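You operate a simulated robot arm through the tools that you are given. There is no shell and no other tool. Be economical: measure what you need, move in short steps, check, and stop when the job is done.

Carry out the task below with a simulated two-armed robot. There is one attempt and no reset: what you move stays moved.

Task
On the top of the test bench, fold the blue cloth in half.

It is judged by the outcome, as a careful person would: the job done as asked, and still so three seconds after it is handed in. It fails if anything else is knocked over, pushed out of place, dropped, spilled or broken. Flat cloth is picked up by pressing the open fingertips on it (5 to 10 N) and closing them slowly along it; thin cloth reads only 2 to 8 mm in the jaws.

Robot
Two 7-joint arms with two-finger parallel grippers on one trunk, on a base that drives. Base frame: it is fixed to the floor where the robot stands at the start and does not move with it; the origin is under the middle of the robot, x ahead of it, y to its left, z up; the surface under the hand at the start is at about z = 850. Units: mm, rad, N and s.
The left shoulder is at the start at [70, 163, 1120], the right one opposite. With the tool pointing down near the work surface each hand reaches from about 400 to 880 mm from the robot's upright axis, wherever it stands, measured 20 degrees to its own side. Places, roughly: top of the test bench [700, 400, 800]. Payload 3.43 kg a hand.
The tool frame of a hand sits at the grasp point between the pads (the TCP): z along the fingers, y along the line on which they close. The tips reach 34 mm beyond it. Largest opening 128 mm; finger width 24, thickness 12; the body of the gripper, 48 by 130 mm, starts 96 mm behind the TCP.
Orientation is that of the tool frame in the base frame, as a unit quaternion [x, y, z, w]. With the fingers straight down and closing along the base's y, the tool's x points along the base's -x, its y along +y and its z along -z.

Tools
- The arms move only by the tool step_arm. It takes "left_targets", "right_targets" or both (then of equal length, played together; a hand with none holds still); each is a list of rows, each a list of 3 entries, a list of its own where there are three numbers: the shift along the tool's x, y, z in mm, then the turn, a rotation vector about the tool's x, y, z in rad, then the gripper command, from -1 (shut) to 1 (fully open), values between in proportion. In form: [[[dx, dy, dz], [rx, ry, rz], hand], ...]. A call has 1 to 20 rows; each row is the pose to reach, as a shift and turn from the pose commanded when the call began, along the tool's axes at that moment. Each row takes 0.2 s and may step no farther than 50 mm and 0.15 rad from the row before; otherwise, or with a gripper value out of range, the whole call is refused. Where a pose cannot be reached the arm comes as near as it can. A force on the tool above 40 N (or 10 N above the force at the start of the call, whichever is more), or a blocked arm, ends the call early, and 0.2 s more pass. The fingers move at their own pace (about 153 mm/s each) and stop on an object; they squeeze with about 41 N. The grip force told is the motor's: it shows also when the fingers shut on nothing. Time passes only in rows, and 0.2 s behind the last, so rows that repeat a pose let the fingers close. It gives the time, the measured TCP pose, the force on the tool (base axes), the opening and the grip force at its end, in the units of the frame above (readings bear some noise), with the torque about the TCP (base axes, N m) and any sound that the robot's microphone picked up.
- Cameras (640 x 400 px; columns grow to the right, rows downward): "scene" is now at [135.6, 3.6, 1339.5]; the picture's right is [0.06, -1.00, 0.00], its down [-0.64, -0.04, -0.77] and it looks along [0.76, 0.04, -0.64] (base axes); focal length 283 px, centre (320, 200). "left" rides on the left gripper at [76, 11, -160] in its tool frame; the picture's right is [-0.15, 0.99, 0.00], its down [-0.88, -0.13, -0.46] and it looks along [-0.45, -0.07, 0.89] (tool axes); focal length 234 px, centre (320, 200). "right" rides on the right gripper at [76, -11, -160] in its tool frame; the picture's right is [0.15, 0.99, 0.00], its down [-0.88, 0.13, -0.46] and it looks along [-0.45, 0.07, 0.89] (tool axes); focal length 234 px, centre (320, 200). There is no depth. A picture from a camera that has moved, and an enlarged one, comes with that camera's place and axes in the base frame and with its lens.
- grab_frame(camera): a new picture of that camera. The clock stands still meanwhile.
- move_column(by): slides the trunk up (or, below 0, down) by that many mm; the arms and the scene camera ride with it, the base frame stays. It gives what a move gives, with no picture.
- steer(legs): drives the robot by 1 to 6 legs, each [ahead, left, turn to the left] in mm, mm and rad, along the robot's own axes; the way and the turn of a leg run together, so that a leg with both is an arc; at most 1500 mm and 3.142 rad a leg. The arms and the cameras ride along, it lands a little off, and it stops where it bumps. It gives what a move gives.
- turn_head(pan, tilt): turns the head with the scene camera to pan (to the left, within 1.501 rad either way) and tilt (down, from -0.506 to 1.204), counted from straight ahead of the robot. It gives what a move gives.
- close_up(camera, box): a new picture of the part [left, top, right, bottom] of that camera's present view, enlarged. The clock stands still meanwhile.
- job_done(): hands the job in; it is judged then, once.

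Go step by step. Nothing tells you exact positions but the pictures and the camera data: compare them with the known pose of the tool, close in by small moves and look again before you grip or let go. The budget is 120 turns and 92 pictures, counting those below and the enlarged ones. Unless the task says otherwise, let go and move clear before handing in, and close with one line.

The tools are called by a JSON object that holds its "method" and its "body". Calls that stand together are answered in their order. step_arm: Moves the arms, as the interface text tells. Its arguments: {"type":"object","properties":{"left_targets":{"type":"array"},"right_targets":{"type":"array"}},"required":[]} The other tools are called the same way: move_column (by) slides the trunk up or down; steer (legs) drives the base; turn_head (pan, tilt) turns the head that bears the scene camera; grab_frame (camera) takes a picture; close_up (camera, box) takes an enlarged picture of a part of a camera's view; job_done () hands the job in.

At the start:

```text
time: 0.0
left_position: [563.3, 237.3, 1025.1]
left_ee_rot: [-0.001, 1.0, 0.0, 0.001]
left_contact_force: [0.1, -0.6, 0.6]
left_torque: [-0.01, 0.01, 0.0]
left_gripper_width: 128.1
left_gripper_force: 0.1
right_position: [565.5, -205.6, 1095.3]
right_ee_rot: [0.0, 1.0, 0.0, 0.0]
right_contact_force: [0.0, 0.4, 0.2]
right_torque: [-0.01, -0.01, 0.03]
right_gripper_width: 128.0
right_gripper_force: 0.0
trunk travel left (down, up): [-600.0, 340.0]
robot x, y, heading: [-0.2, -0.5, 0.0]
head pan, tilt: [0.058, 0.7]
```

scene: 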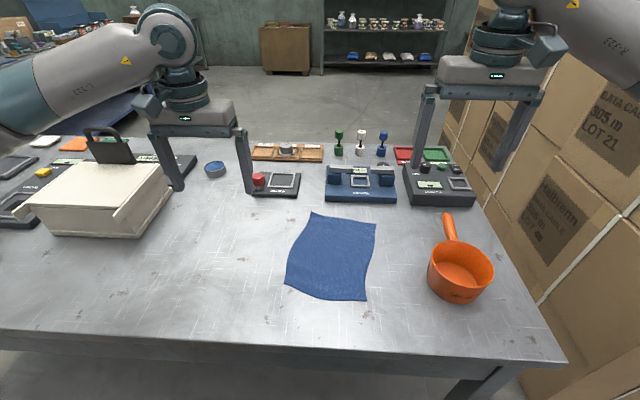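
right: 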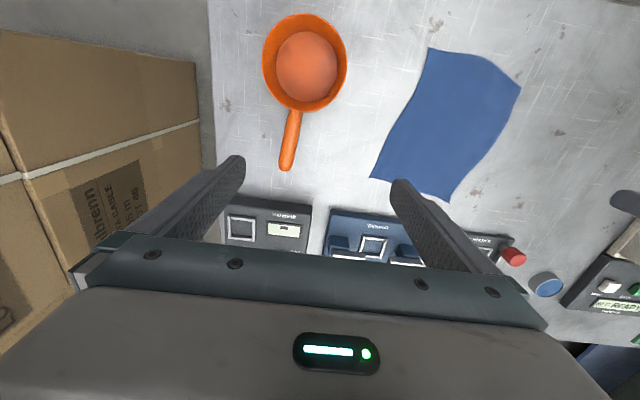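
left: 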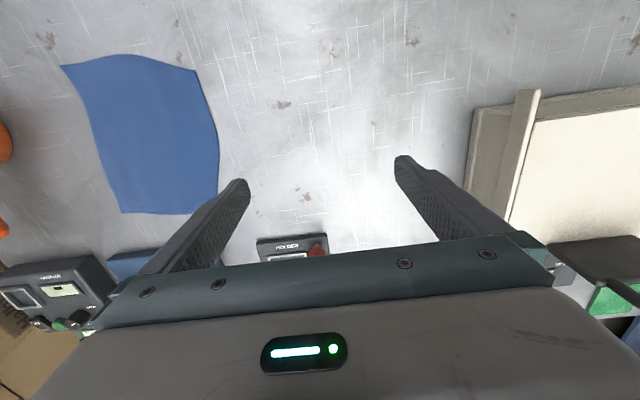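

The blue cloth lies roughly with far corners A(662,52) and B(637,-109) and near corners C(427,-70) and D(445,90), on a surface at z≈850. I plan to carry the far edge onto the near edge with both hands. First I back off a little for comfortable reach, then turn the hands so they close along x.

{"method": "steer", "body": {"legs": [[-80, 0, 0]]}}

{"method": "step_arm", "body": {"left_targets": [[[0, 0, 0], [0, 0, 0.143], 1], [[0, 0, 0], [0, 0, 0.287], 1], [[0, 0, 0], [0, 0, 0.43], 1], [[0, 0, 0], [0, 0, 0.573], 1], [[0, 0, 0], [0, 0, 0.717], 1], [[0, 0, 0], [0, 0, 0.86], 1], [[0, 0, 0], [0, 0, 1.003], 1], [[0, 0, 0], [0, 0, 1.147], 1], [[0, 0, 0], [0, 0, 1.29], 1], [[0, 0, 0], [0, 0, 1.433], 1], [[0, 0, 0], [0, 0, 1.577], 1], [[0, 0, 0], [0, 0, 1.72], 1]], "right_targets": [[[0, 0, 0], [0, 0, -0.119], 1], [[0, 0, 0], [0, 0, -0.237], 1], [[0, 0, 0], [0, 0, -0.356], 1], [[0, 0, 0], [0, 0, -0.475], 1], [[0, 0, 0], [0, 0, -0.593], 1], [[0, 0, 0], [0, 0, -0.712], 1], [[0, 0, 0], [0, 0, -0.831], 1], [[0, 0, 0], [0, 0, -0.949], 1], [[0, 0, 0], [0, 0, -1.068], 1], [[0, 0, 0], [0, 0, -1.187], 1], [[0, 0, 0], [0, 0, -1.305], 1], [[0, 0, 0], [0, 0, -1.424], 1]]}}

{"method": "grab_frame", "body": {"camera": "left"}}

{"method": "grab_frame", "body": {"camera": "right"}}

{"method": "grab_frame", "body": {"camera": "scene"}}

```text
time: 1.1
left_position: [482.8, 236.9, 1025.3]
left_ee_rot: [0.0, 1.0, 0.0, 0.001]
left_contact_force: [-0.5, 0.2, -0.3]
left_torque: [-0.02, 0.0, 0.02]
left_gripper_width: 128.0
left_gripper_force: 0.1
right_position: [484.6, -206.3, 1095.2]
right_ee_rot: [0.0, 1.0, -0.001, 0.001]
right_contact_force: [0.4, 0.7, 0.4]
right_torque: [0.03, -0.03, 0.04]
right_gripper_width: 128.0
right_gripper_force: 0.1
trunk travel left (down, up): [-600.0, 340.0]
robot x, y, heading: [-78.6, -3.1, -0.002]
head pan, tilt: [0.058, 0.7]
```

```text
time: 3.7
left_position: [322.4, 138.0, 1026.3]
left_ee_rot: [0.755, 0.656, 0.003, 0.0]
left_contact_force: [0.5, -0.2, -0.2]
left_torque: [0.0, -0.03, 0.01]
left_gripper_width: 128.6
left_gripper_force: 0.0
left hand out of reach, approached as far as the arm can: row 8, 9, 10, 11, 12
right_position: [398.2, -154.5, 1082.9]
right_ee_rot: [-0.65, 0.76, 0.0, 0.0]
right_contact_force: [-0.3, 0.3, 0.1]
right_torque: [-0.01, -0.02, -0.01]
right_gripper_width: 128.2
right_gripper_force: 0.1
right hand out of reach, approached as far as the arm can: row 10, 11, 12
trunk travel left (down, up): [-600.0, 340.0]
robot x, y, heading: [-83.5, -0.7, -0.001]
head pan, tilt: [0.058, 0.7]
```

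```text
88 pictures are left
camera left: at [345.1, 209.4, 1185.2], right [0.96, -0.28, 0.0], down [-0.25, -0.85, 0.45], along [-0.13, -0.44, -0.89], focal length 234 px, centre (320, 200)
```

left: 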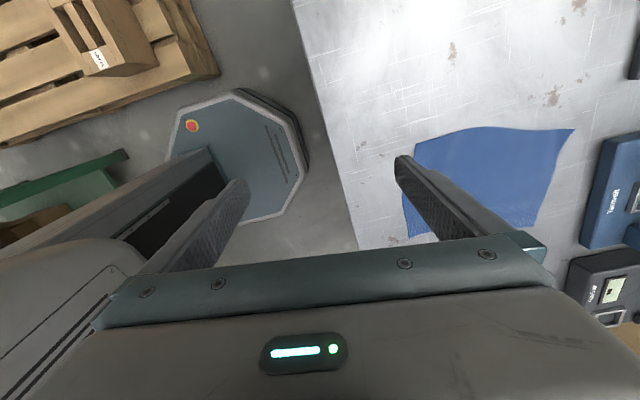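

```text
87 pictures are left
camera right: at [396.8, -230.5, 1242.7], right [-1.0, 0.01, 0.0], down [0.01, 0.89, 0.46], along [0.01, 0.46, -0.89], focal length 234 px, centre (320, 200)
```

right: 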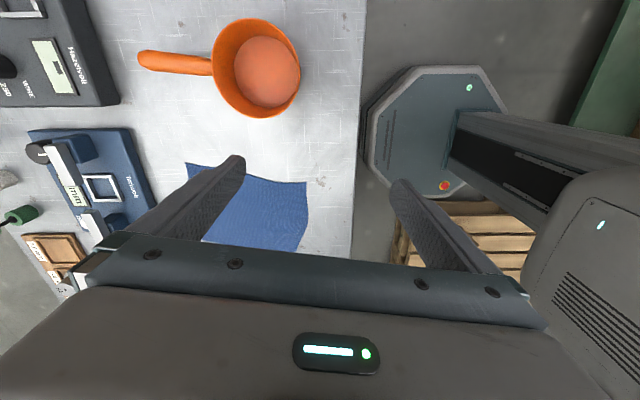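

```text
86 pictures are left
camera scene: at [56.0, 3.6, 1339.6], right [0.06, -1.0, 0.0], down [-0.64, -0.04, -0.77], along [0.76, 0.04, -0.64], focal length 283 px, centre (320, 200)
```

scene: 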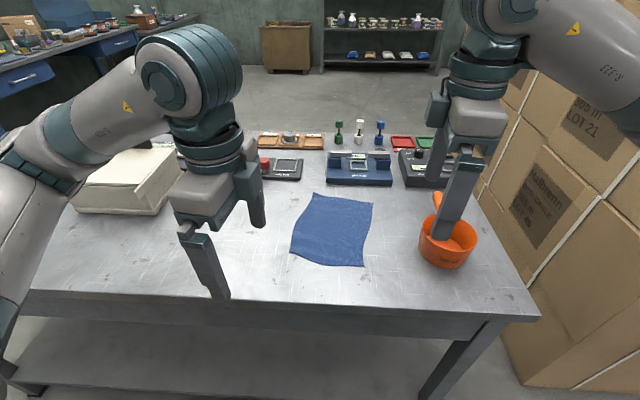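

Both hands have the wanted orientation but drifted back in position. I make a trial move outward to see where the commanded pose lies and whether the reach holds.

{"method": "step_arm", "body": {"left_targets": [[[-20, 40, 0], [0, 0, 0], 1], [[-40, 80, 0], [0, 0, 0], 1], [[-60, 120, 0], [0, 0, 0], 1], [[-60, 120, 0], [0, 0, 0], 1]], "right_targets": [[[-10, -40, 0], [0, 0, 0], 1], [[-20, -80, 0], [0, 0, 0], 1], [[-30, -120, 0], [0, 0, 0], 1], [[-30, -120, 0], [0, 0, 0], 1]]}}

```text
time: 4.7
left_position: [356.9, 38.8, 1027.0]
left_ee_rot: [0.757, 0.653, 0.001, 0.0]
left_contact_force: [-0.6, -0.3, 1.1]
left_torque: [0.0, 0.03, -0.02]
left_gripper_width: 128.1
left_gripper_force: 0.1
left hand out of reach, approached as far as the arm can: row 1, 2, 3, 4
right_position: [417.2, -115.4, 1074.7]
right_ee_rot: [-0.651, 0.759, 0.0, 0.0]
right_contact_force: [0.3, 0.0, -0.9]
right_torque: [-0.07, 0.0, -0.03]
right_gripper_width: 128.2
right_gripper_force: 0.2
right hand out of reach, approached as far as the arm can: row 1, 2, 3, 4
trunk travel left (down, up): [-600.0, 340.0]
robot x, y, heading: [-77.5, 1.2, 0.004]
head pan, tilt: [0.058, 0.7]
```

That yaw exceeds the wrist's reach, so I back the yaw off to about 1.2 rad, which still suits pinching the corners.

{"method": "step_arm", "body": {"left_targets": [[[0, 0, 0], [0, 0, -0.12], 1], [[0, 0, 0], [0, 0, -0.24], 1], [[0, 0, 0], [0, 0, -0.36], 1], [[0, 0, 0], [0, 0, -0.48], 1], [[0, 0, 0], [0, 0, -0.48], 1], [[0, 0, 0], [0, 0, -0.48], 1]], "right_targets": [[[0, 0, 0], [0, 0, 0.06], 1], [[0, 0, 0], [0, 0, 0.12], 1], [[0, 0, 0], [0, 0, 0.18], 1], [[0, 0, 0], [0, 0, 0.24], 1], [[0, 0, 0], [0, 0, 0.24], 1], [[0, 0, 0], [0, 0, 0.24], 1]]}}

```text
time: 6.1
left_position: [354.7, 38.2, 1024.8]
left_ee_rot: [0.581, 0.814, -0.001, 0.0]
left_contact_force: [0.5, -0.4, -0.6]
left_torque: [0.0, 0.01, 0.01]
left_gripper_width: 127.9
left_gripper_force: 0.0
right_position: [419.2, -116.3, 1075.6]
right_ee_rot: [-0.558, 0.83, -0.001, 0.0]
right_contact_force: [0.2, 0.4, 0.5]
right_torque: [0.03, 0.01, 0.0]
right_gripper_width: 128.2
right_gripper_force: 0.1
trunk travel left (down, up): [-600.0, 340.0]
robot x, y, heading: [-80.1, 0.4, -0.003]
head pan, tilt: [0.058, 0.7]
```

Orientation is now reached and the commands track. I move both hands out above the far corners and look.

{"method": "step_arm", "body": {"left_targets": [[[-11, 43, 4], [0, 0, 0], 1], [[-22, 86, 8], [0, 0, 0], 1], [[-33, 129, 12], [0, 0, 0], 1], [[-44, 172, 16], [0, 0, 0], 1], [[-55, 215, 20], [0, 0, 0], 1], [[-66, 258, 25], [0, 0, 0], 1], [[-66, 258, 25], [0, 0, 0], 1]], "right_targets": [[[-13, -29, 12], [0, 0, 0], 1], [[-26, -58, 25], [0, 0, 0], 1], [[-39, -87, 37], [0, 0, 0], 1], [[-52, -116, 50], [0, 0, 0], 1], [[-65, -145, 62], [0, 0, 0], 1], [[-78, -175, 75], [0, 0, 0], 1], [[-78, -175, 75], [0, 0, 0], 1]]}}

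{"method": "grab_frame", "body": {"camera": "left"}}

{"method": "grab_frame", "body": {"camera": "right"}}

{"method": "grab_frame", "body": {"camera": "scene"}}

```text
time: 7.7
left_position: [499.1, 50.5, 1013.5]
left_ee_rot: [0.58, 0.814, -0.001, 0.0]
left_contact_force: [-0.2, -0.5, -0.7]
left_torque: [0.03, 0.02, -0.02]
left_gripper_width: 127.9
left_gripper_force: 0.1
left hand out of reach, approached as far as the arm can: row 4, 5, 6, 7
right_position: [503.9, -115.4, 1028.6]
right_ee_rot: [-0.552, 0.834, -0.001, 0.001]
right_contact_force: [-0.3, -0.5, 0.5]
right_torque: [0.0, 0.03, -0.08]
right_gripper_width: 128.0
right_gripper_force: 0.1
right hand out of reach, approached as far as the arm can: row 3, 4, 5, 6, 7
trunk travel left (down, up): [-600.0, 340.0]
robot x, y, heading: [-76.4, 2.2, 0.005]
head pan, tilt: [0.058, 0.7]
```

```text
85 pictures are left
camera left: at [486.5, 124.9, 1172.4], right [0.98, 0.18, 0.0], down [0.16, -0.88, 0.46], along [0.08, -0.45, -0.89], focal length 234 px, centre (320, 200)
```

left: 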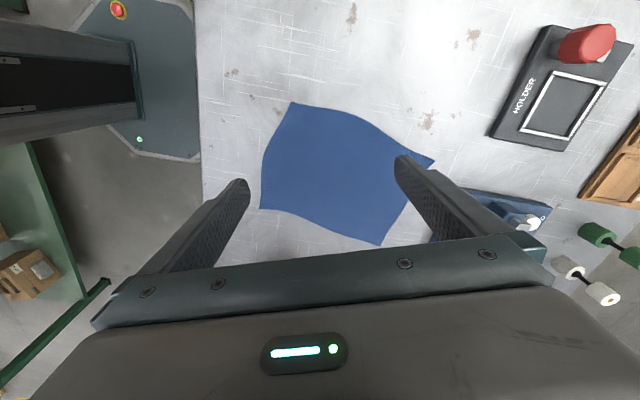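

```text
84 pictures are left
camera right: at [482.3, -189.6, 1188.9], right [-0.97, 0.25, 0.0], down [0.22, 0.86, 0.46], along [0.12, 0.44, -0.89], focal length 234 px, centre (320, 200)
```

right: 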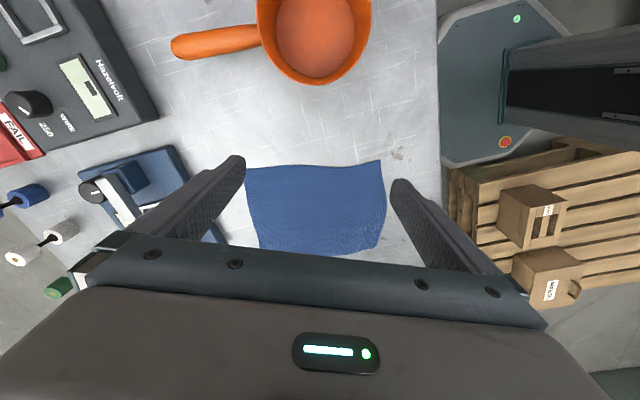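

```text
83 pictures are left
camera scene: at [57.3, 3.3, 1339.4], right [0.06, -1.0, 0.0], down [-0.64, -0.04, -0.76], along [0.76, 0.04, -0.64], focal length 283 px, centre (320, 200)
```

scene: 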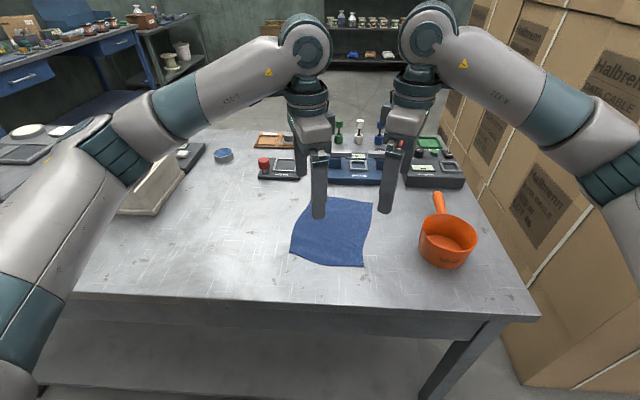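

The outward reach at this yaw ends about 575 mm ahead of the robot. The base's front is about 270 mm ahead of its axis and the bench edge is at x≈345, so I can drive forward 120 mm. That puts the hands above the far corners.

{"method": "steer", "body": {"legs": [[118, 0, 0]]}}

{"method": "grab_frame", "body": {"camera": "left"}}

{"method": "grab_frame", "body": {"camera": "right"}}

```text
time: 8.9
left_position: [616.7, 50.6, 1013.1]
left_ee_rot: [0.581, 0.814, -0.001, 0.0]
left_contact_force: [0.2, -0.6, 0.0]
left_torque: [-0.03, -0.01, 0.01]
left_gripper_width: 127.8
left_gripper_force: 0.1
right_position: [619.2, -115.9, 1028.4]
right_ee_rot: [-0.552, 0.834, -0.001, 0.002]
right_contact_force: [0.1, 0.1, -0.4]
right_torque: [-0.01, 0.03, -0.04]
right_gripper_width: 128.1
right_gripper_force: 0.1
trunk travel left (down, up): [-600.0, 340.0]
robot x, y, heading: [38.4, 0.7, 0.001]
head pan, tilt: [0.058, 0.7]
```

```text
82 pictures are left
camera left: at [603.2, 125.2, 1172.9], right [0.98, 0.18, 0.0], down [0.16, -0.88, 0.46], along [0.08, -0.45, -0.89], focal length 234 px, centre (320, 200)
```

left: 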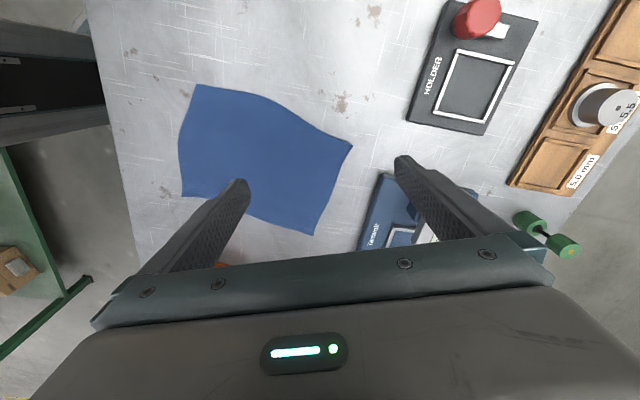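

```text
81 pictures are left
camera right: at [599.1, -189.3, 1189.5], right [-0.97, 0.25, 0.0], down [0.22, 0.86, 0.46], along [0.12, 0.44, -0.89], focal length 234 px, centre (320, 200)
```

right: 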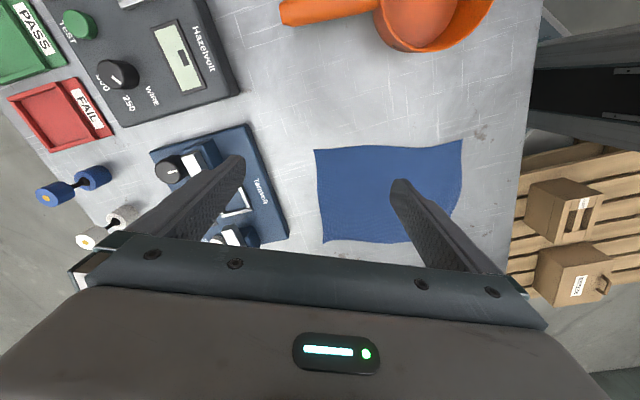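

Triangulating from both wrist cameras gives corners A(661,55), B(634,-104), C(424,-67) and D(452,92). I narrow the jaws to about 30 mm and descend to about 40 mm above the cloth, just inside A and B.

{"method": "step_arm", "body": {"left_targets": [[[-6, 4, 0], [0, 0, 0], -0.53], [[-12, 9, 22], [0, 0, 0], -0.53], [[-12, 9, 44], [0, 0, 0], -0.53], [[-12, 9, 66], [0, 0, 0], -0.53], [[-12, 9, 88], [0, 0, 0], -0.53], [[-12, 9, 88], [0, 0, 0], -0.53]], "right_targets": [[[-14, 12, 0], [0, 0, 0], -0.53], [[-28, 23.5, 26], [0, 0, 0], -0.53], [[-28, 23.5, 52], [0, 0, 0], -0.53], [[-28, 23.5, 78], [0, 0, 0], -0.53], [[-28, 23.5, 103], [0, 0, 0], -0.53], [[-28, 23.5, 103], [0, 0, 0], -0.53]]}}

{"method": "grab_frame", "body": {"camera": "left"}}

{"method": "grab_frame", "body": {"camera": "right"}}

{"method": "grab_frame", "body": {"camera": "scene"}}

```text
time: 10.3
left_position: [623.5, 62.8, 947.1]
left_ee_rot: [0.566, 0.824, -0.003, 0.003]
left_contact_force: [0.3, -0.2, -0.4]
left_torque: [0.0, 0.02, -0.01]
left_gripper_width: 30.4
left_gripper_force: 0.0
left hand out of reach, approached as far as the arm can: row 2, 3, 4, 5, 6
right_position: [608.9, -80.4, 926.4]
right_ee_rot: [-0.552, 0.834, -0.002, 0.001]
right_contact_force: [0.3, -0.1, 0.1]
right_torque: [0.02, 0.05, 0.0]
right_gripper_width: 30.1
right_gripper_force: 0.1
trunk travel left (down, up): [-600.0, 340.0]
robot x, y, heading: [35.7, -1.9, 0.003]
head pan, tilt: [0.058, 0.7]
```

```text
80 pictures are left
camera left: at [607.4, 137.9, 1106.3], right [0.98, 0.22, 0.0], down [0.19, -0.86, 0.46], along [0.1, -0.45, -0.89], focal length 234 px, centre (320, 200)
```

left: 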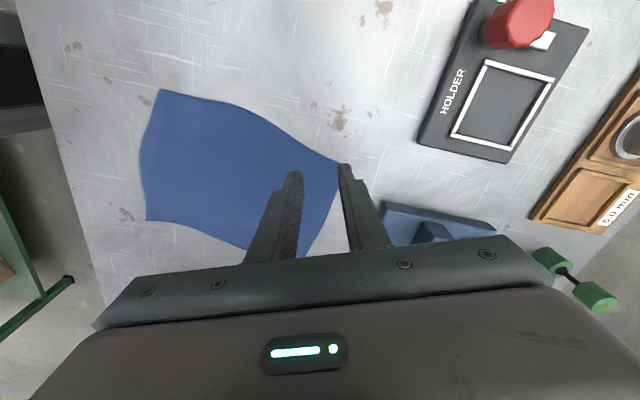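

```text
79 pictures are left
camera right: at [588.0, -154.7, 1087.0], right [-0.97, 0.25, 0.0], down [0.22, 0.86, 0.46], along [0.12, 0.44, -0.89], focal length 234 px, centre (320, 200)
```

right: 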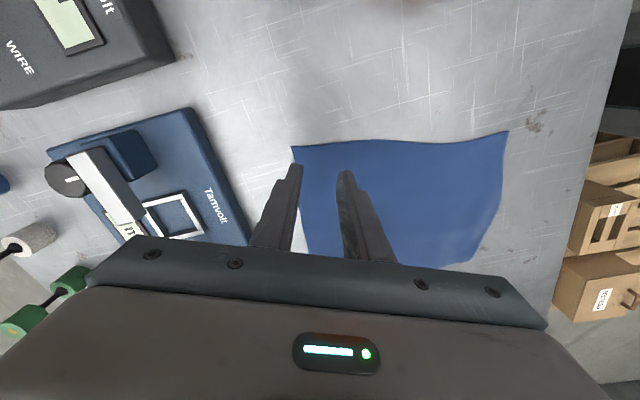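

```text
78 pictures are left
camera scene: at [173.2, 3.5, 1339.6], right [0.06, -1.0, 0.0], down [-0.64, -0.04, -0.77], along [0.76, 0.04, -0.64], focal length 283 px, centre (320, 200)
```

scene: 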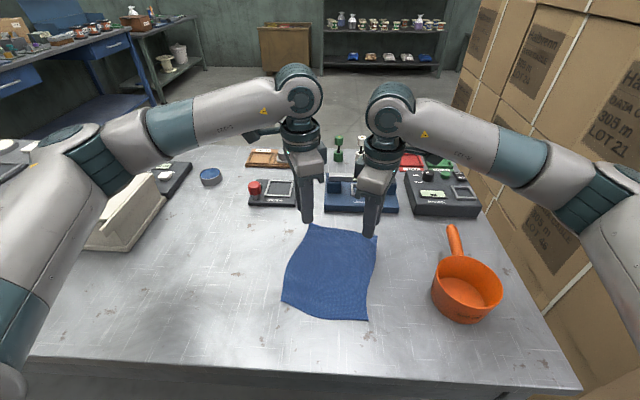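

The right hand is in place just inside B. The left fell short at that yaw, so I reduce its yaw a little and move it to just inside A.

{"method": "step_arm", "body": {"left_targets": [[[-5, 0, 0], [0, 0, -0.1], -0.53], [[-15, -2, 0], [0, 0, -0.2], -0.53], [[-31, -4, 10], [0, 0, -0.2], -0.53], [[-31, -4, 22], [0, 0, -0.2], -0.53], [[-31, -4, 22], [0, 0, -0.2], -0.53]]}}

{"method": "grab_frame", "body": {"camera": "left"}}

```text
time: 11.5
left_position: [630.8, 32.3, 924.7]
left_ee_rot: [0.497, 0.868, 0.0, 0.0]
left_contact_force: [0.0, 0.6, 0.3]
left_torque: [-0.01, -0.03, -0.01]
left_gripper_width: 30.0
left_gripper_force: 0.0
right_position: [609.8, -81.9, 926.8]
right_ee_rot: [-0.552, 0.834, -0.001, 0.0]
right_contact_force: [-0.6, 0.0, -0.5]
right_torque: [0.01, 0.0, 0.01]
right_gripper_width: 30.0
right_gripper_force: 0.3
trunk travel left (down, up): [-600.0, 340.0]
robot x, y, heading: [39.5, -2.5, -0.001]
head pan, tilt: [0.058, 0.7]
```

```text
77 pictures are left
camera left: at [602.6, 102.4, 1084.1], right [0.93, 0.37, 0.0], down [0.33, -0.83, 0.46], along [0.17, -0.42, -0.89], focal length 234 px, centre (320, 200)
```

left: 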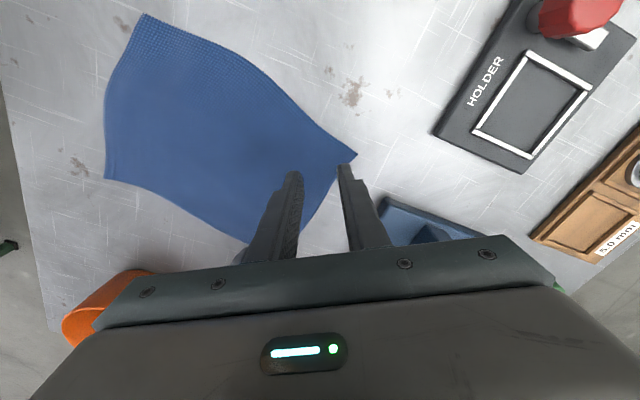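

Both hands are over their corners. I descend slowly to find contact.

{"method": "step_arm", "body": {"left_targets": [[[0, 0, 12], [0, 0, 0], -0.53], [[0, 0, 24], [0, 0, 0], -0.53], [[0, 0, 30], [0, 0, 0], -0.53], [[0, 0, 34], [0, 0, 0], -0.53]], "right_targets": [[[0, 0, 12], [0, 0, 0], -0.53], [[0, 0, 24], [0, 0, 0], -0.53], [[0, 0, 32], [0, 0, 0], -0.53], [[0, 0, 36], [0, 0, 0], -0.53]]}}

{"method": "grab_frame", "body": {"camera": "left"}}

{"method": "grab_frame", "body": {"camera": "right"}}

```text
time: 12.5
left_position: [631.4, 34.0, 889.3]
left_ee_rot: [0.497, 0.868, -0.001, 0.0]
left_contact_force: [0.1, 0.6, -0.2]
left_torque: [0.0, 0.0, 0.02]
left_gripper_width: 30.0
left_gripper_force: 0.0
right_position: [609.6, -79.4, 890.4]
right_ee_rot: [-0.552, 0.834, -0.001, 0.001]
right_contact_force: [-0.2, 0.6, -0.7]
right_torque: [0.01, 0.02, -0.03]
right_gripper_width: 30.3
right_gripper_force: 0.1
trunk travel left (down, up): [-600.0, 340.0]
robot x, y, heading: [35.0, 0.2, -0.002]
head pan, tilt: [0.058, 0.7]
```

```text
76 pictures are left
camera left: at [603.0, 103.0, 1049.9], right [0.93, 0.37, 0.0], down [0.33, -0.83, 0.46], along [0.17, -0.42, -0.89], focal length 234 px, centre (320, 200)
```

left: 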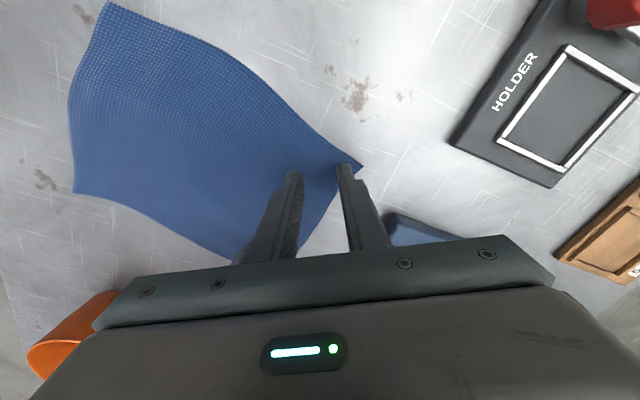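

```text
75 pictures are left
camera right: at [588.7, -154.5, 1050.6], right [-0.97, 0.25, 0.0], down [0.22, 0.86, 0.46], along [0.12, 0.44, -0.89], focal length 234 px, centre (320, 200)
```

right: 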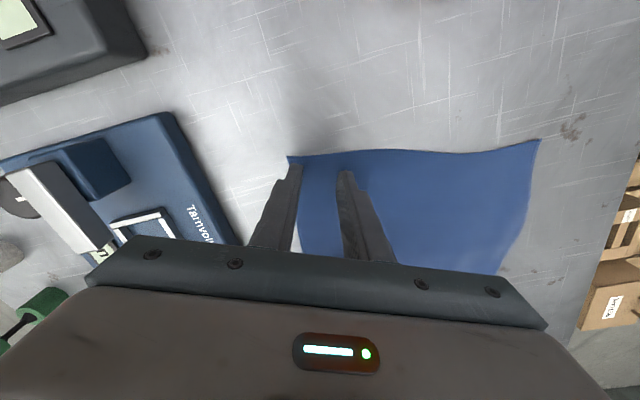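

Still clear of contact, and both outer fingers sit close to the edge. I shift both hands a few mm inward and continue down in small steps.

{"method": "step_arm", "body": {"left_targets": [[[0, -3, 2], [0, 0, 0], -0.53], [[0, -3, 4], [0, 0, 0], -0.53], [[0, -3, 5], [0, 0, 0], -0.53]], "right_targets": [[[0, 6, 2], [0, 0, 0], -0.53], [[0, 6, 4], [0, 0, 0], -0.53], [[0, 6, 5], [0, 0, 0], -0.53]]}}

```text
time: 13.3
left_position: [627.6, 31.2, 887.2]
left_ee_rot: [0.497, 0.868, 0.0, 0.0]
left_contact_force: [0.4, 0.6, -1.0]
left_torque: [0.0, 0.0, -0.02]
left_gripper_width: 29.8
left_gripper_force: 0.1
right_position: [603.6, -78.2, 885.0]
right_ee_rot: [-0.553, 0.833, -0.002, 0.002]
right_contact_force: [0.0, -0.1, 4.5]
right_torque: [-0.05, -0.02, 0.01]
right_gripper_width: 30.1
right_gripper_force: 0.1
trunk travel left (down, up): [-600.0, 340.0]
robot x, y, heading: [39.5, -1.4, 0.002]
head pan, tilt: [0.058, 0.7]
```

The right hand touches at 4.5 N, and the left needs slightly more.

{"method": "step_arm", "body": {"left_targets": [[[0, 0, 1.5], [0, 0, 0], -0.53], [[0, 0, 2.5], [0, 0, 0], -0.53]], "right_targets": [[[0, 0, 0.5], [0, 0, 0], -0.53], [[0, 0, 0.7], [0, 0, 0], -0.53]]}}

```text
time: 13.9
left_position: [626.6, 31.8, 885.9]
left_ee_rot: [0.497, 0.868, 0.0, 0.002]
left_contact_force: [0.8, 0.5, 11.0]
left_torque: [0.12, -0.17, -0.02]
left_gripper_width: 30.5
left_gripper_force: 0.3
right_position: [602.7, -78.2, 885.8]
right_ee_rot: [-0.552, 0.834, -0.001, 0.002]
right_contact_force: [2.0, 0.0, 9.9]
right_torque: [-0.02, -0.07, -0.02]
right_gripper_width: 30.1
right_gripper_force: 0.0
trunk travel left (down, up): [-600.0, 340.0]
robot x, y, heading: [34.8, -2.4, 0.002]
head pan, tilt: [0.058, 0.7]
```

Contact force is about right, so I ease off a touch and close slowly.

{"method": "step_arm", "body": {"left_targets": [[[0, 0, -0.5], [0, 0, 0], -0.56], [[0, 0, -0.5], [0, 0, 0], -0.59], [[0, 0, -0.5], [0, 0, 0], -0.62], [[0, 0, -0.5], [0, 0, 0], -0.65], [[0, 0, -0.5], [0, 0, 0], -0.68], [[0, 0, -0.5], [0, 0, 0], -0.71], [[0, 0, -0.5], [0, 0, 0], -0.74], [[0, 0, -0.5], [0, 0, 0], -0.77], [[0, 0, -0.5], [0, 0, 0], -0.8], [[0, 0, -0.5], [0, 0, 0], -0.83], [[0, 0, -0.5], [0, 0, 0], -0.86], [[0, 0, -0.5], [0, 0, 0], -0.89], [[0, 0, -0.5], [0, 0, 0], -0.92], [[0, 0, -0.5], [0, 0, 0], -0.96], [[0, 0, -0.5], [0, 0, 0], -1], [[0, 0, -0.5], [0, 0, 0], -1], [[0, 0, -0.5], [0, 0, 0], -1]], "right_targets": [[[0, 0, -0.3], [0, 0, 0], -0.56], [[0, 0, -0.3], [0, 0, 0], -0.59], [[0, 0, -0.3], [0, 0, 0], -0.62], [[0, 0, -0.3], [0, 0, 0], -0.65], [[0, 0, -0.3], [0, 0, 0], -0.68], [[0, 0, -0.3], [0, 0, 0], -0.71], [[0, 0, -0.3], [0, 0, 0], -0.74], [[0, 0, -0.3], [0, 0, 0], -0.77], [[0, 0, -0.3], [0, 0, 0], -0.8], [[0, 0, -0.3], [0, 0, 0], -0.83], [[0, 0, -0.3], [0, 0, 0], -0.86], [[0, 0, -0.3], [0, 0, 0], -0.89], [[0, 0, -0.3], [0, 0, 0], -0.92], [[0, 0, -0.3], [0, 0, 0], -0.96], [[0, 0, -0.3], [0, 0, 0], -1], [[0, 0, -0.3], [0, 0, 0], -1], [[0, 0, -0.3], [0, 0, 0], -1]]}}

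{"method": "grab_frame", "body": {"camera": "left"}}

{"method": "grab_frame", "body": {"camera": "right"}}

```text
time: 17.5
left_position: [627.3, 33.2, 884.3]
left_ee_rot: [0.496, 0.868, 0.001, 0.001]
left_contact_force: [0.5, -3.9, 15.9]
left_torque: [-0.11, -0.09, 0.01]
left_gripper_width: 2.0
left_gripper_force: 36.5
right_position: [601.7, -78.9, 885.7]
right_ee_rot: [-0.552, 0.834, -0.001, 0.002]
right_contact_force: [2.0, 3.4, 8.0]
right_torque: [0.11, -0.06, -0.02]
right_gripper_width: 1.9
right_gripper_force: 36.7
trunk travel left (down, up): [-600.0, 340.0]
robot x, y, heading: [39.4, -0.2, 0.0]
head pan, tilt: [0.058, 0.7]
```

```text
74 pictures are left
camera left: at [598.7, 101.3, 1044.7], right [0.93, 0.37, 0.0], down [0.33, -0.82, 0.46], along [0.17, -0.42, -0.89], focal length 234 px, centre (320, 200)
```

left: 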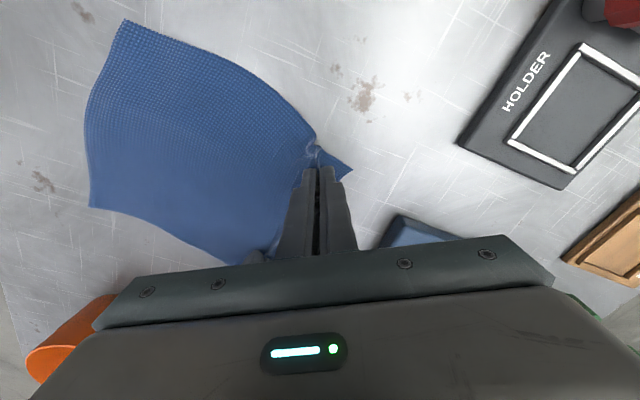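

```text
73 pictures are left
camera right: at [581.7, -152.1, 1045.9], right [-0.97, 0.25, -0.01], down [0.22, 0.86, 0.46], along [0.12, 0.44, -0.89], focal length 234 px, centre (320, 200)
```

right: 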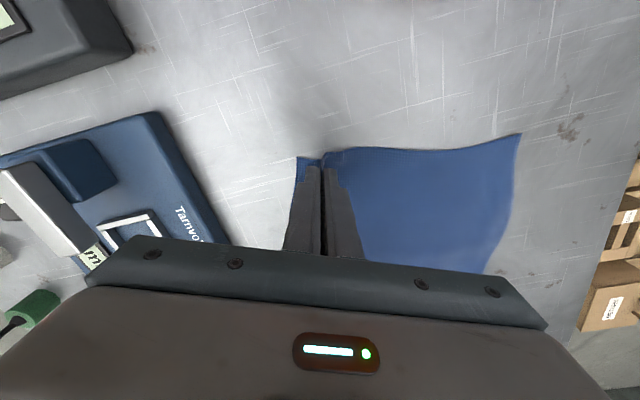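

Both jaws read 2 mm with cloth between them. I lift along an arc around the fold line and check.

{"method": "step_arm", "body": {"left_targets": [[[1.5, -2, -10], [0, 0, 0], -1], [[3, -4, -22], [0, 0, 0], -1], [[7, -8, -34], [0, 0, 0], -1], [[12, -14, -46], [0, 0, 0], -1], [[18, -21, -56], [0, 0, 0], -1], [[26, -30.5, -65], [0, 0, 0], -1]], "right_targets": [[[0.5, 2.5, -10], [0, 0, 0], -1], [[1, 5, -22], [0, 0, 0], -1], [[2.5, 11, -34], [0, 0, 0], -1], [[4, 18, -46], [0, 0, 0], -1], [[6, 27, -56], [0, 0, 0], -1], [[9, 39, -65], [0, 0, 0], -1]]}}

{"method": "grab_frame", "body": {"camera": "scene"}}

{"method": "grab_frame", "body": {"camera": "right"}}

{"method": "grab_frame", "body": {"camera": "left"}}

```text
time: 18.9
left_position: [588.2, 38.0, 949.9]
left_ee_rot: [0.497, 0.868, 0.0, 0.0]
left_contact_force: [-0.6, -3.1, 0.4]
left_torque: [-0.1, 0.0, 0.01]
left_gripper_width: 1.8
left_gripper_force: 37.0
right_position: [562.9, -71.8, 950.1]
right_ee_rot: [-0.551, 0.834, -0.003, 0.001]
right_contact_force: [-0.1, 3.9, 0.1]
right_torque: [0.08, -0.04, -0.01]
right_gripper_width: 1.9
right_gripper_force: 36.5
trunk travel left (down, up): [-600.0, 340.0]
robot x, y, heading: [35.8, -4.0, -0.002]
head pan, tilt: [0.058, 0.7]
```

```text
72 pictures are left
camera scene: at [173.0, 3.6, 1339.6], right [0.06, -1.0, 0.0], down [-0.64, -0.04, -0.77], along [0.76, 0.04, -0.64], focal length 283 px, centre (320, 200)
```

scene: 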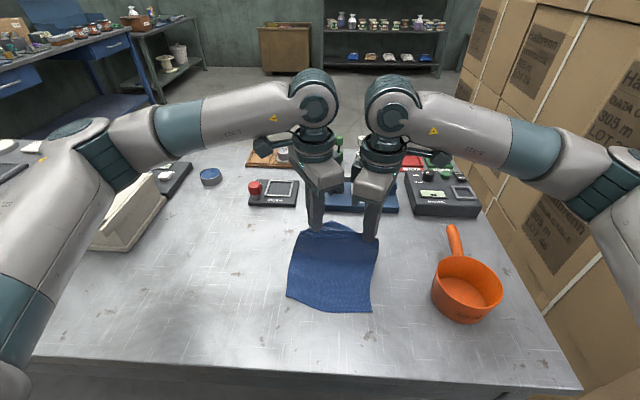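

```text
71 pictures are left
camera right: at [542.6, -145.1, 1110.8], right [-0.97, 0.25, 0.0], down [0.22, 0.86, 0.46], along [0.12, 0.44, -0.89], focal length 234 px, centre (320, 200)
```

right: 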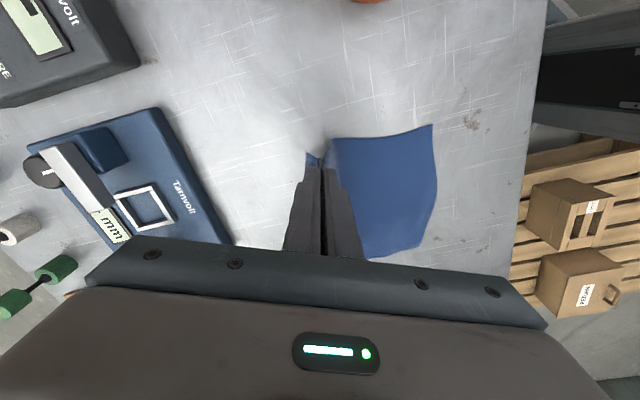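

```text
70 pictures are left
camera left: at [559.4, 108.0, 1108.7], right [0.93, 0.37, 0.0], down [0.33, -0.82, 0.46], along [0.17, -0.42, -0.89], focal length 234 px, centre (320, 200)
```

left: 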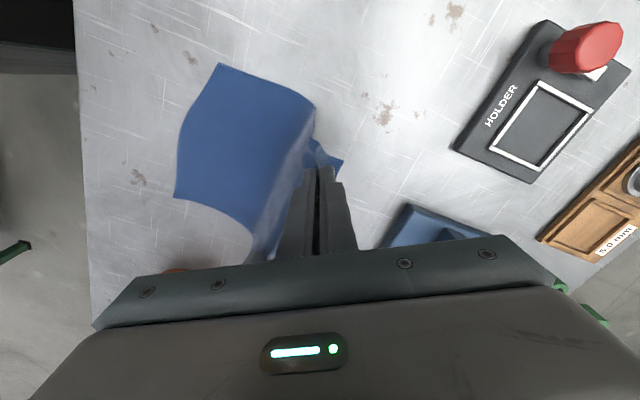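

Both corners are held; closing dragged the cloth about 13 mm, so D is now near (465,85) and C near (437,-75). I carry the edge over along the arc, with the last stretch lowering to just above the table.

{"method": "step_arm", "body": {"left_targets": [[[9, -11, -4], [0, 0, 0], -1], [[18, -22, -7], [0, 0, 0], -1], [[27, -32, -6], [0, 0, 0], -1], [[36, -43, 0], [0, 0, 0], -1], [[45, -53, 9], [0, 0, 0], -1], [[53, -62, 20], [0, 0, 0], -1], [[60, -70, 34], [0, 0, 0], -1], [[66, -78, 48], [0, 0, 0], -1], [[66, -78, 48], [0, 0, 0], -1]], "right_targets": [[[3, 14, -4], [0, 0, 0], -1], [[6, 28, -7], [0, 0, 0], -1], [[9, 41, -6], [0, 0, 0], -1], [[13, 55, 0], [0, 0, 0], -1], [[16, 68, 9], [0, 0, 0], -1], [[18, 80, 20], [0, 0, 0], -1], [[21, 90, 34], [0, 0, 0], -1], [[23, 99.5, 48], [0, 0, 0], -1], [[23, 99.5, 48], [0, 0, 0], -1]]}}

{"method": "grab_frame", "body": {"camera": "scene"}}

{"method": "grab_frame", "body": {"camera": "right"}}

{"method": "grab_frame", "body": {"camera": "left"}}

```text
time: 20.9
left_position: [487.5, 56.7, 901.5]
left_ee_rot: [0.497, 0.868, 0.0, 0.0]
left_contact_force: [-0.4, -4.4, -0.3]
left_torque: [-0.11, 0.03, 0.01]
left_gripper_width: 2.0
left_gripper_force: 36.8
right_position: [463.0, -54.4, 900.9]
right_ee_rot: [-0.552, 0.834, -0.001, 0.001]
right_contact_force: [0.7, 3.5, 0.5]
right_torque: [0.16, -0.06, 0.04]
right_gripper_width: 2.0
right_gripper_force: 36.8
trunk travel left (down, up): [-600.0, 340.0]
robot x, y, heading: [37.1, -0.8, -0.005]
head pan, tilt: [0.058, 0.7]
```

```text
69 pictures are left
camera scene: at [173.8, 3.3, 1339.5], right [0.06, -1.0, 0.0], down [-0.64, -0.04, -0.77], along [0.76, 0.04, -0.64], focal length 283 px, centre (320, 200)
```

scene: 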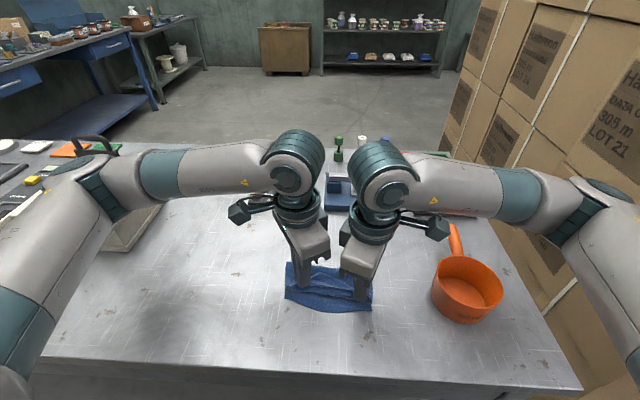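

```text
68 pictures are left
camera right: at [442.9, -128.0, 1061.5], right [-0.97, 0.25, 0.0], down [0.22, 0.86, 0.46], along [0.12, 0.44, -0.89], focal length 234 px, centre (320, 200)
```

right: 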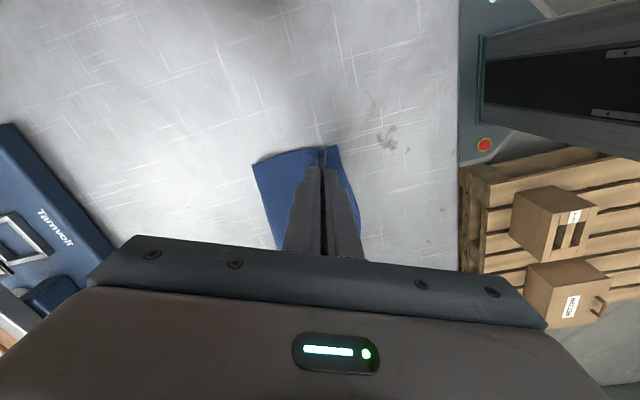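

```text
67 pictures are left
camera left: at [459.5, 125.5, 1060.8], right [0.93, 0.38, 0.0], down [0.33, -0.82, 0.46], along [0.17, -0.42, -0.89], focal length 234 px, centre (320, 200)
```

left: 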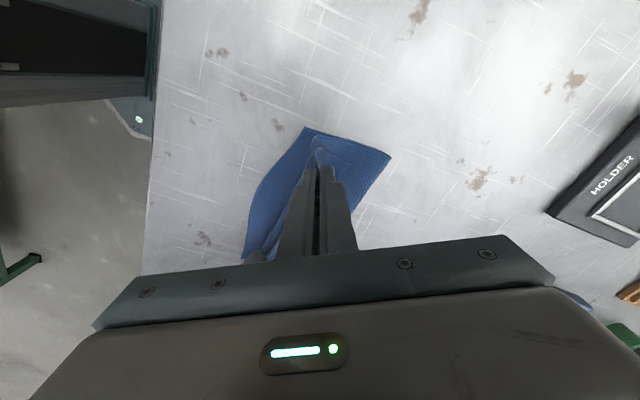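

Looks folded well; I look closer at the scene before setting the edge down.

{"method": "close_up", "body": {"camera": "scene", "box": [250, 230, 410, 330]}}

{"method": "close_up", "body": {"camera": "left", "box": [220, 90, 420, 270]}}

{"method": "close_up", "body": {"camera": "right", "box": [220, 110, 420, 270]}}

```text
4.00 times, centred on (330, 280) of scene
camera zoom: at [173.8, 3.3, 1339.5], right [0.06, -1.0, 0.0], down [-0.64, -0.04, -0.77], along [0.76, 0.04, -0.64], focal length 1132 px, centre (280, -120)
```

zoom: 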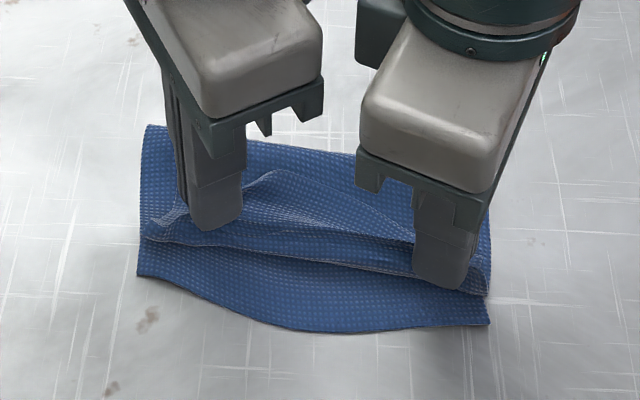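

```text
2.22 times, centred on (320, 180) of left
camera zoom: at [459.5, 125.5, 1060.8], right [0.93, 0.38, 0.0], down [0.33, -0.82, 0.46], along [0.17, -0.42, -0.89], focal length 520 px, centre (320, 244)
```

zoom: 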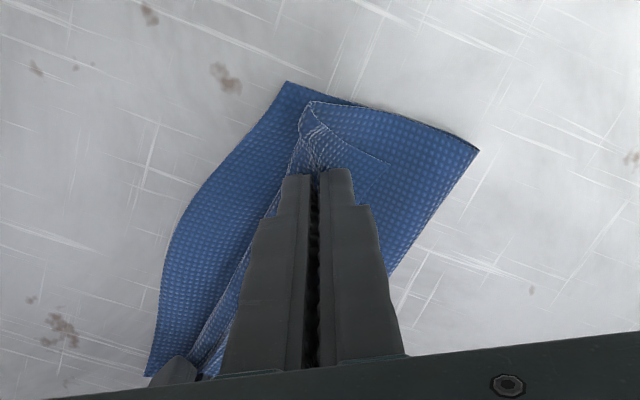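

```text
2.50 times, centred on (320, 190) of right
camera zoom: at [442.9, -128.0, 1061.5], right [-0.97, 0.25, 0.0], down [0.22, 0.86, 0.46], along [0.12, 0.44, -0.89], focal length 585 px, centre (320, 225)
```

zoom: 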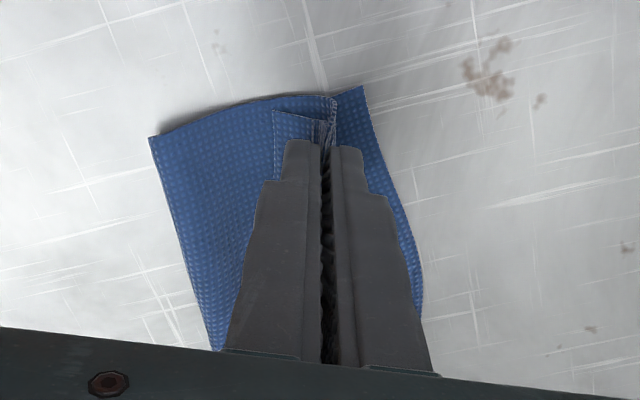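

The corners are nearly on place, but the pinched corner tails sit folded back on the far side of the fingers. I set down with the pinch slightly farther back, release, and then unfold the corners forward.

{"method": "step_arm", "body": {"left_targets": [[[-4, 4.5, 4], [0, 0, 0], -1], [[-8, 9, 9], [0, 0, 0], -1], [[-8, 9, 9], [0, 0, 0], -0.8], [[-8, 9, 9], [0, 0, 0], -0.65], [[-8, 9, 8], [0, 0, 0], -0.65]], "right_targets": [[[-1.5, -6, 4], [0, 0, 0], -1], [[-3, -12, 9], [0, 0, 0], -1], [[-3, -12, 9], [0, 0, 0], -0.8], [[-3, -12, 9], [0, 0, 0], -0.65], [[-3, -12, 8], [0, 0, 0], -0.65]]}}

{"method": "close_up", "body": {"camera": "scene", "box": [250, 230, 410, 330]}}

{"method": "close_up", "body": {"camera": "left", "box": [200, 70, 440, 270]}}

{"method": "close_up", "body": {"camera": "right", "box": [200, 70, 440, 270]}}

```text
time: 22.1
left_position: [499.5, 54.4, 893.2]
left_ee_rot: [0.497, 0.868, -0.001, 0.0]
left_contact_force: [0.7, 0.3, -0.2]
left_torque: [0.02, 0.0, -0.01]
left_gripper_width: 22.2
left_gripper_force: 0.1
right_position: [478.5, -55.6, 892.4]
right_ee_rot: [-0.552, 0.834, -0.002, 0.001]
right_contact_force: [-0.9, -0.1, -0.1]
right_torque: [-0.04, 0.01, 0.02]
right_gripper_width: 22.5
right_gripper_force: 0.1
trunk travel left (down, up): [-600.0, 340.0]
robot x, y, heading: [37.5, -1.2, 0.001]
head pan, tilt: [0.058, 0.7]
```

```text
4.00 times, centred on (330, 280) of scene
camera zoom: at [173.8, 3.5, 1339.5], right [0.06, -1.0, 0.0], down [-0.64, -0.04, -0.77], along [0.76, 0.04, -0.64], focal length 1132 px, centre (280, -120)
```

zoom: 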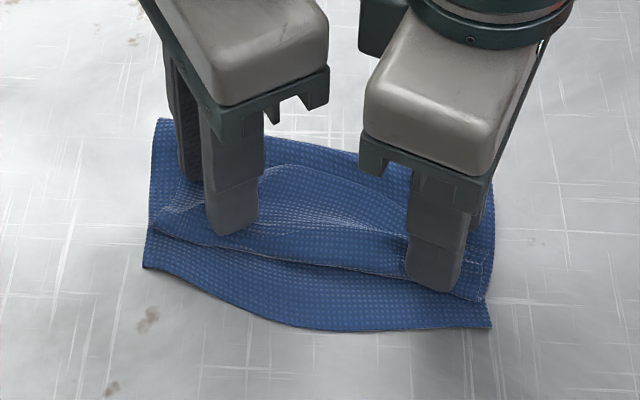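

```text
2.00 times, centred on (320, 170) of left
camera zoom: at [471.7, 123.4, 1052.6], right [0.93, 0.37, 0.0], down [0.33, -0.83, 0.46], along [0.17, -0.42, -0.89], focal length 468 px, centre (320, 260)
```

zoom: 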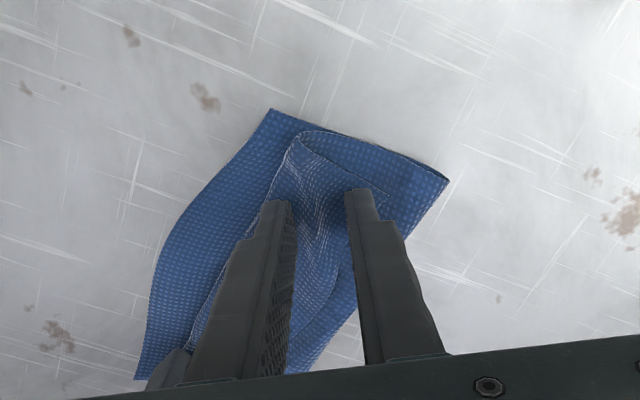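

```text
2.00 times, centred on (320, 170) of right
camera zoom: at [455.7, -129.5, 1053.3], right [-0.97, 0.25, 0.0], down [0.22, 0.86, 0.46], along [0.12, 0.44, -0.89], focal length 468 px, centre (320, 260)
```

zoom: 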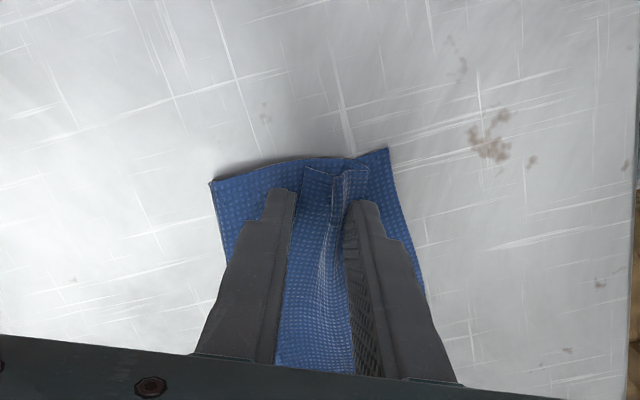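

Released. I lift straight up and look at the flaps.

{"method": "step_arm", "body": {"left_targets": [[[0, 0, -20], [0, 0, 0], -0.65], [[0, 0, -50], [0, 0, 0], -0.65], [[0, 0, -90], [0, 0, 0], -0.65], [[24, 7, -110], [0, 0, 0], -0.65], [[60, 17, -110], [0, 0, 0], -0.65], [[90, 25, -110], [0, 0, 0], -0.65]], "right_targets": [[[0, 0, -20], [0, 0, 0], -0.65], [[0, 0, -50], [0, 0, 0], -0.65], [[0, 0, -90], [0, 0, 0], -0.65], [[24, -7, -110], [0, 0, 0], -0.65], [[60, -17, -110], [0, 0, 0], -0.65], [[90, -25, -110], [0, 0, 0], -0.65]]}}

{"method": "close_up", "body": {"camera": "scene", "box": [250, 230, 410, 330]}}

{"method": "grab_frame", "body": {"camera": "left"}}

{"method": "grab_frame", "body": {"camera": "right"}}

```text
time: 23.5
left_position: [475.5, 143.6, 1000.9]
left_ee_rot: [0.496, 0.868, 0.0, 0.0]
left_contact_force: [1.0, 0.0, 1.0]
left_torque: [0.01, -0.05, -0.05]
left_gripper_width: 22.5
left_gripper_force: 0.2
right_position: [461.6, -148.1, 1002.9]
right_ee_rot: [-0.552, 0.834, -0.003, 0.002]
right_contact_force: [-0.2, 0.5, 0.1]
right_torque: [0.03, -0.03, -0.02]
right_gripper_width: 22.5
right_gripper_force: 0.1
trunk travel left (down, up): [-600.0, 340.0]
robot x, y, heading: [38.4, -1.2, 0.0]
head pan, tilt: [0.058, 0.7]
```

```text
4.00 times, centred on (330, 280) of scene
camera zoom: at [172.6, 3.4, 1339.7], right [0.06, -1.0, 0.0], down [-0.64, -0.04, -0.77], along [0.76, 0.04, -0.64], focal length 1132 px, centre (280, -120)
```

zoom: 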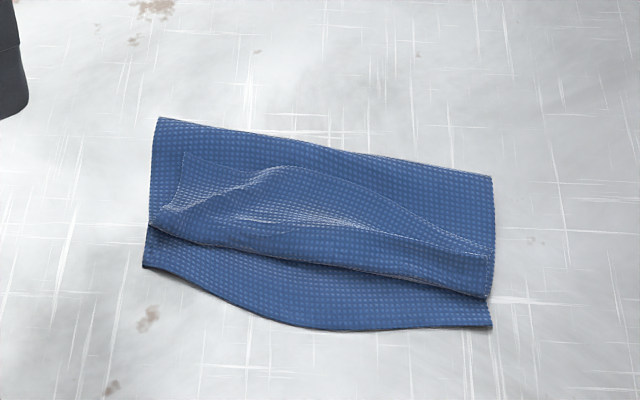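

```text
59 pictures are left
camera left: at [447.5, 214.2, 1161.6], right [0.93, 0.37, 0.0], down [0.33, -0.83, 0.46], along [0.17, -0.42, -0.89], focal length 234 px, centre (320, 200)
```

left: 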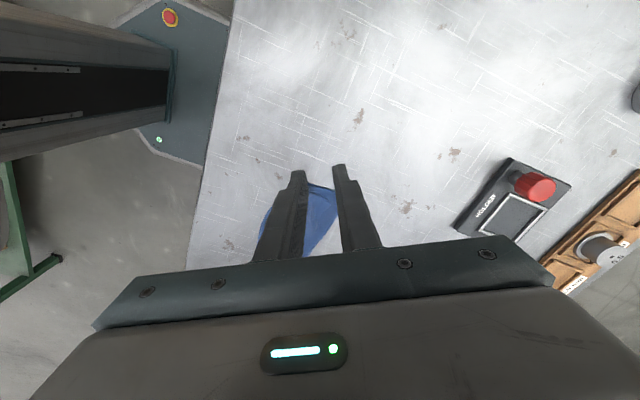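

```text
58 pictures are left
camera right: at [441.0, -222.2, 1164.0], right [-0.97, 0.25, -0.01], down [0.22, 0.86, 0.46], along [0.12, 0.44, -0.89], focal length 234 px, centre (320, 200)
```

right: 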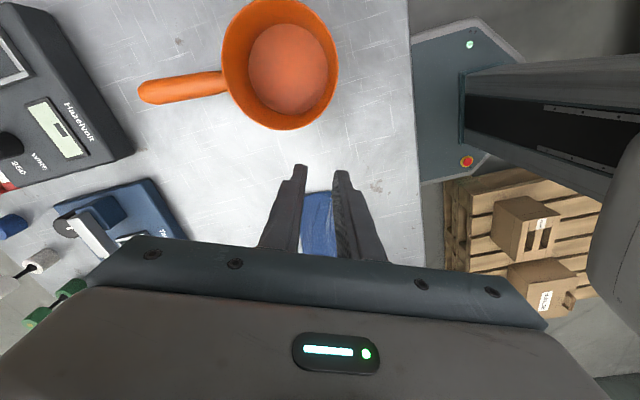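

The fold is neat, but the far edge's hem is turned back on top by about 45 mm on the left and 25 mm on the right. I'll unroll it by pinching the flap's free edge with the jaws closing along the edge, left side first.

{"method": "step_arm", "body": {"left_targets": [[[-20, -3, 0], [0, 0, -0.14], -0.62], [[-40, -6, 0], [0, 0, -0.28], -0.62], [[-60, -9, 0], [0, 0, -0.42], -0.62], [[-80, -13, 0], [0, 0, -0.56], -0.62], [[-101, -16, 0], [0, 0, -0.7], -0.62], [[-101, -16, 30], [0, 0, -0.84], -0.62], [[-101, -16, 60], [0, 0, -0.87], -0.62], [[-101, -16, 76], [0, 0, -0.87], -0.62], [[-101, -16, 76], [0, 0, -0.87], -0.62]]}}

{"method": "grab_frame", "body": {"camera": "left"}}

{"method": "close_up", "body": {"camera": "scene", "box": [250, 230, 410, 330]}}

```text
time: 25.5
left_position: [512.2, 49.7, 927.0]
left_ee_rot: [0.085, 0.996, 0.0, 0.0]
left_contact_force: [0.3, 0.2, -0.4]
left_torque: [0.02, 0.0, -0.05]
left_gripper_width: 24.3
left_gripper_force: 0.1
right_position: [463.1, -147.8, 1003.5]
right_ee_rot: [-0.552, 0.834, -0.002, 0.001]
right_contact_force: [0.7, 0.0, -0.8]
right_torque: [0.03, -0.02, -0.02]
right_gripper_width: 22.4
right_gripper_force: 0.1
trunk travel left (down, up): [-600.0, 340.0]
robot x, y, heading: [40.4, -1.2, 0.001]
head pan, tilt: [0.058, 0.7]
```

```text
57 pictures are left
camera left: at [440.9, 71.3, 1086.2], right [0.31, 0.95, 0.0], down [0.85, -0.28, 0.46], along [0.43, -0.14, -0.89], focal length 234 px, centre (320, 200)
```

left: 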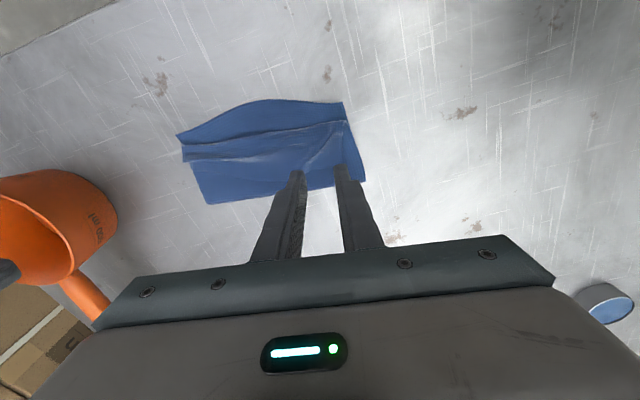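

```text
4.00 times, centred on (330, 280) of scene
camera zoom: at [173.8, 3.3, 1339.5], right [0.06, -1.0, 0.0], down [-0.64, -0.04, -0.77], along [0.76, 0.04, -0.64], focal length 1132 px, centre (280, -120)
```

zoom: 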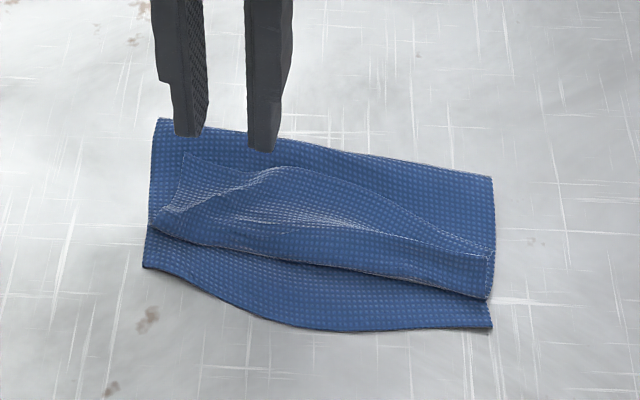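

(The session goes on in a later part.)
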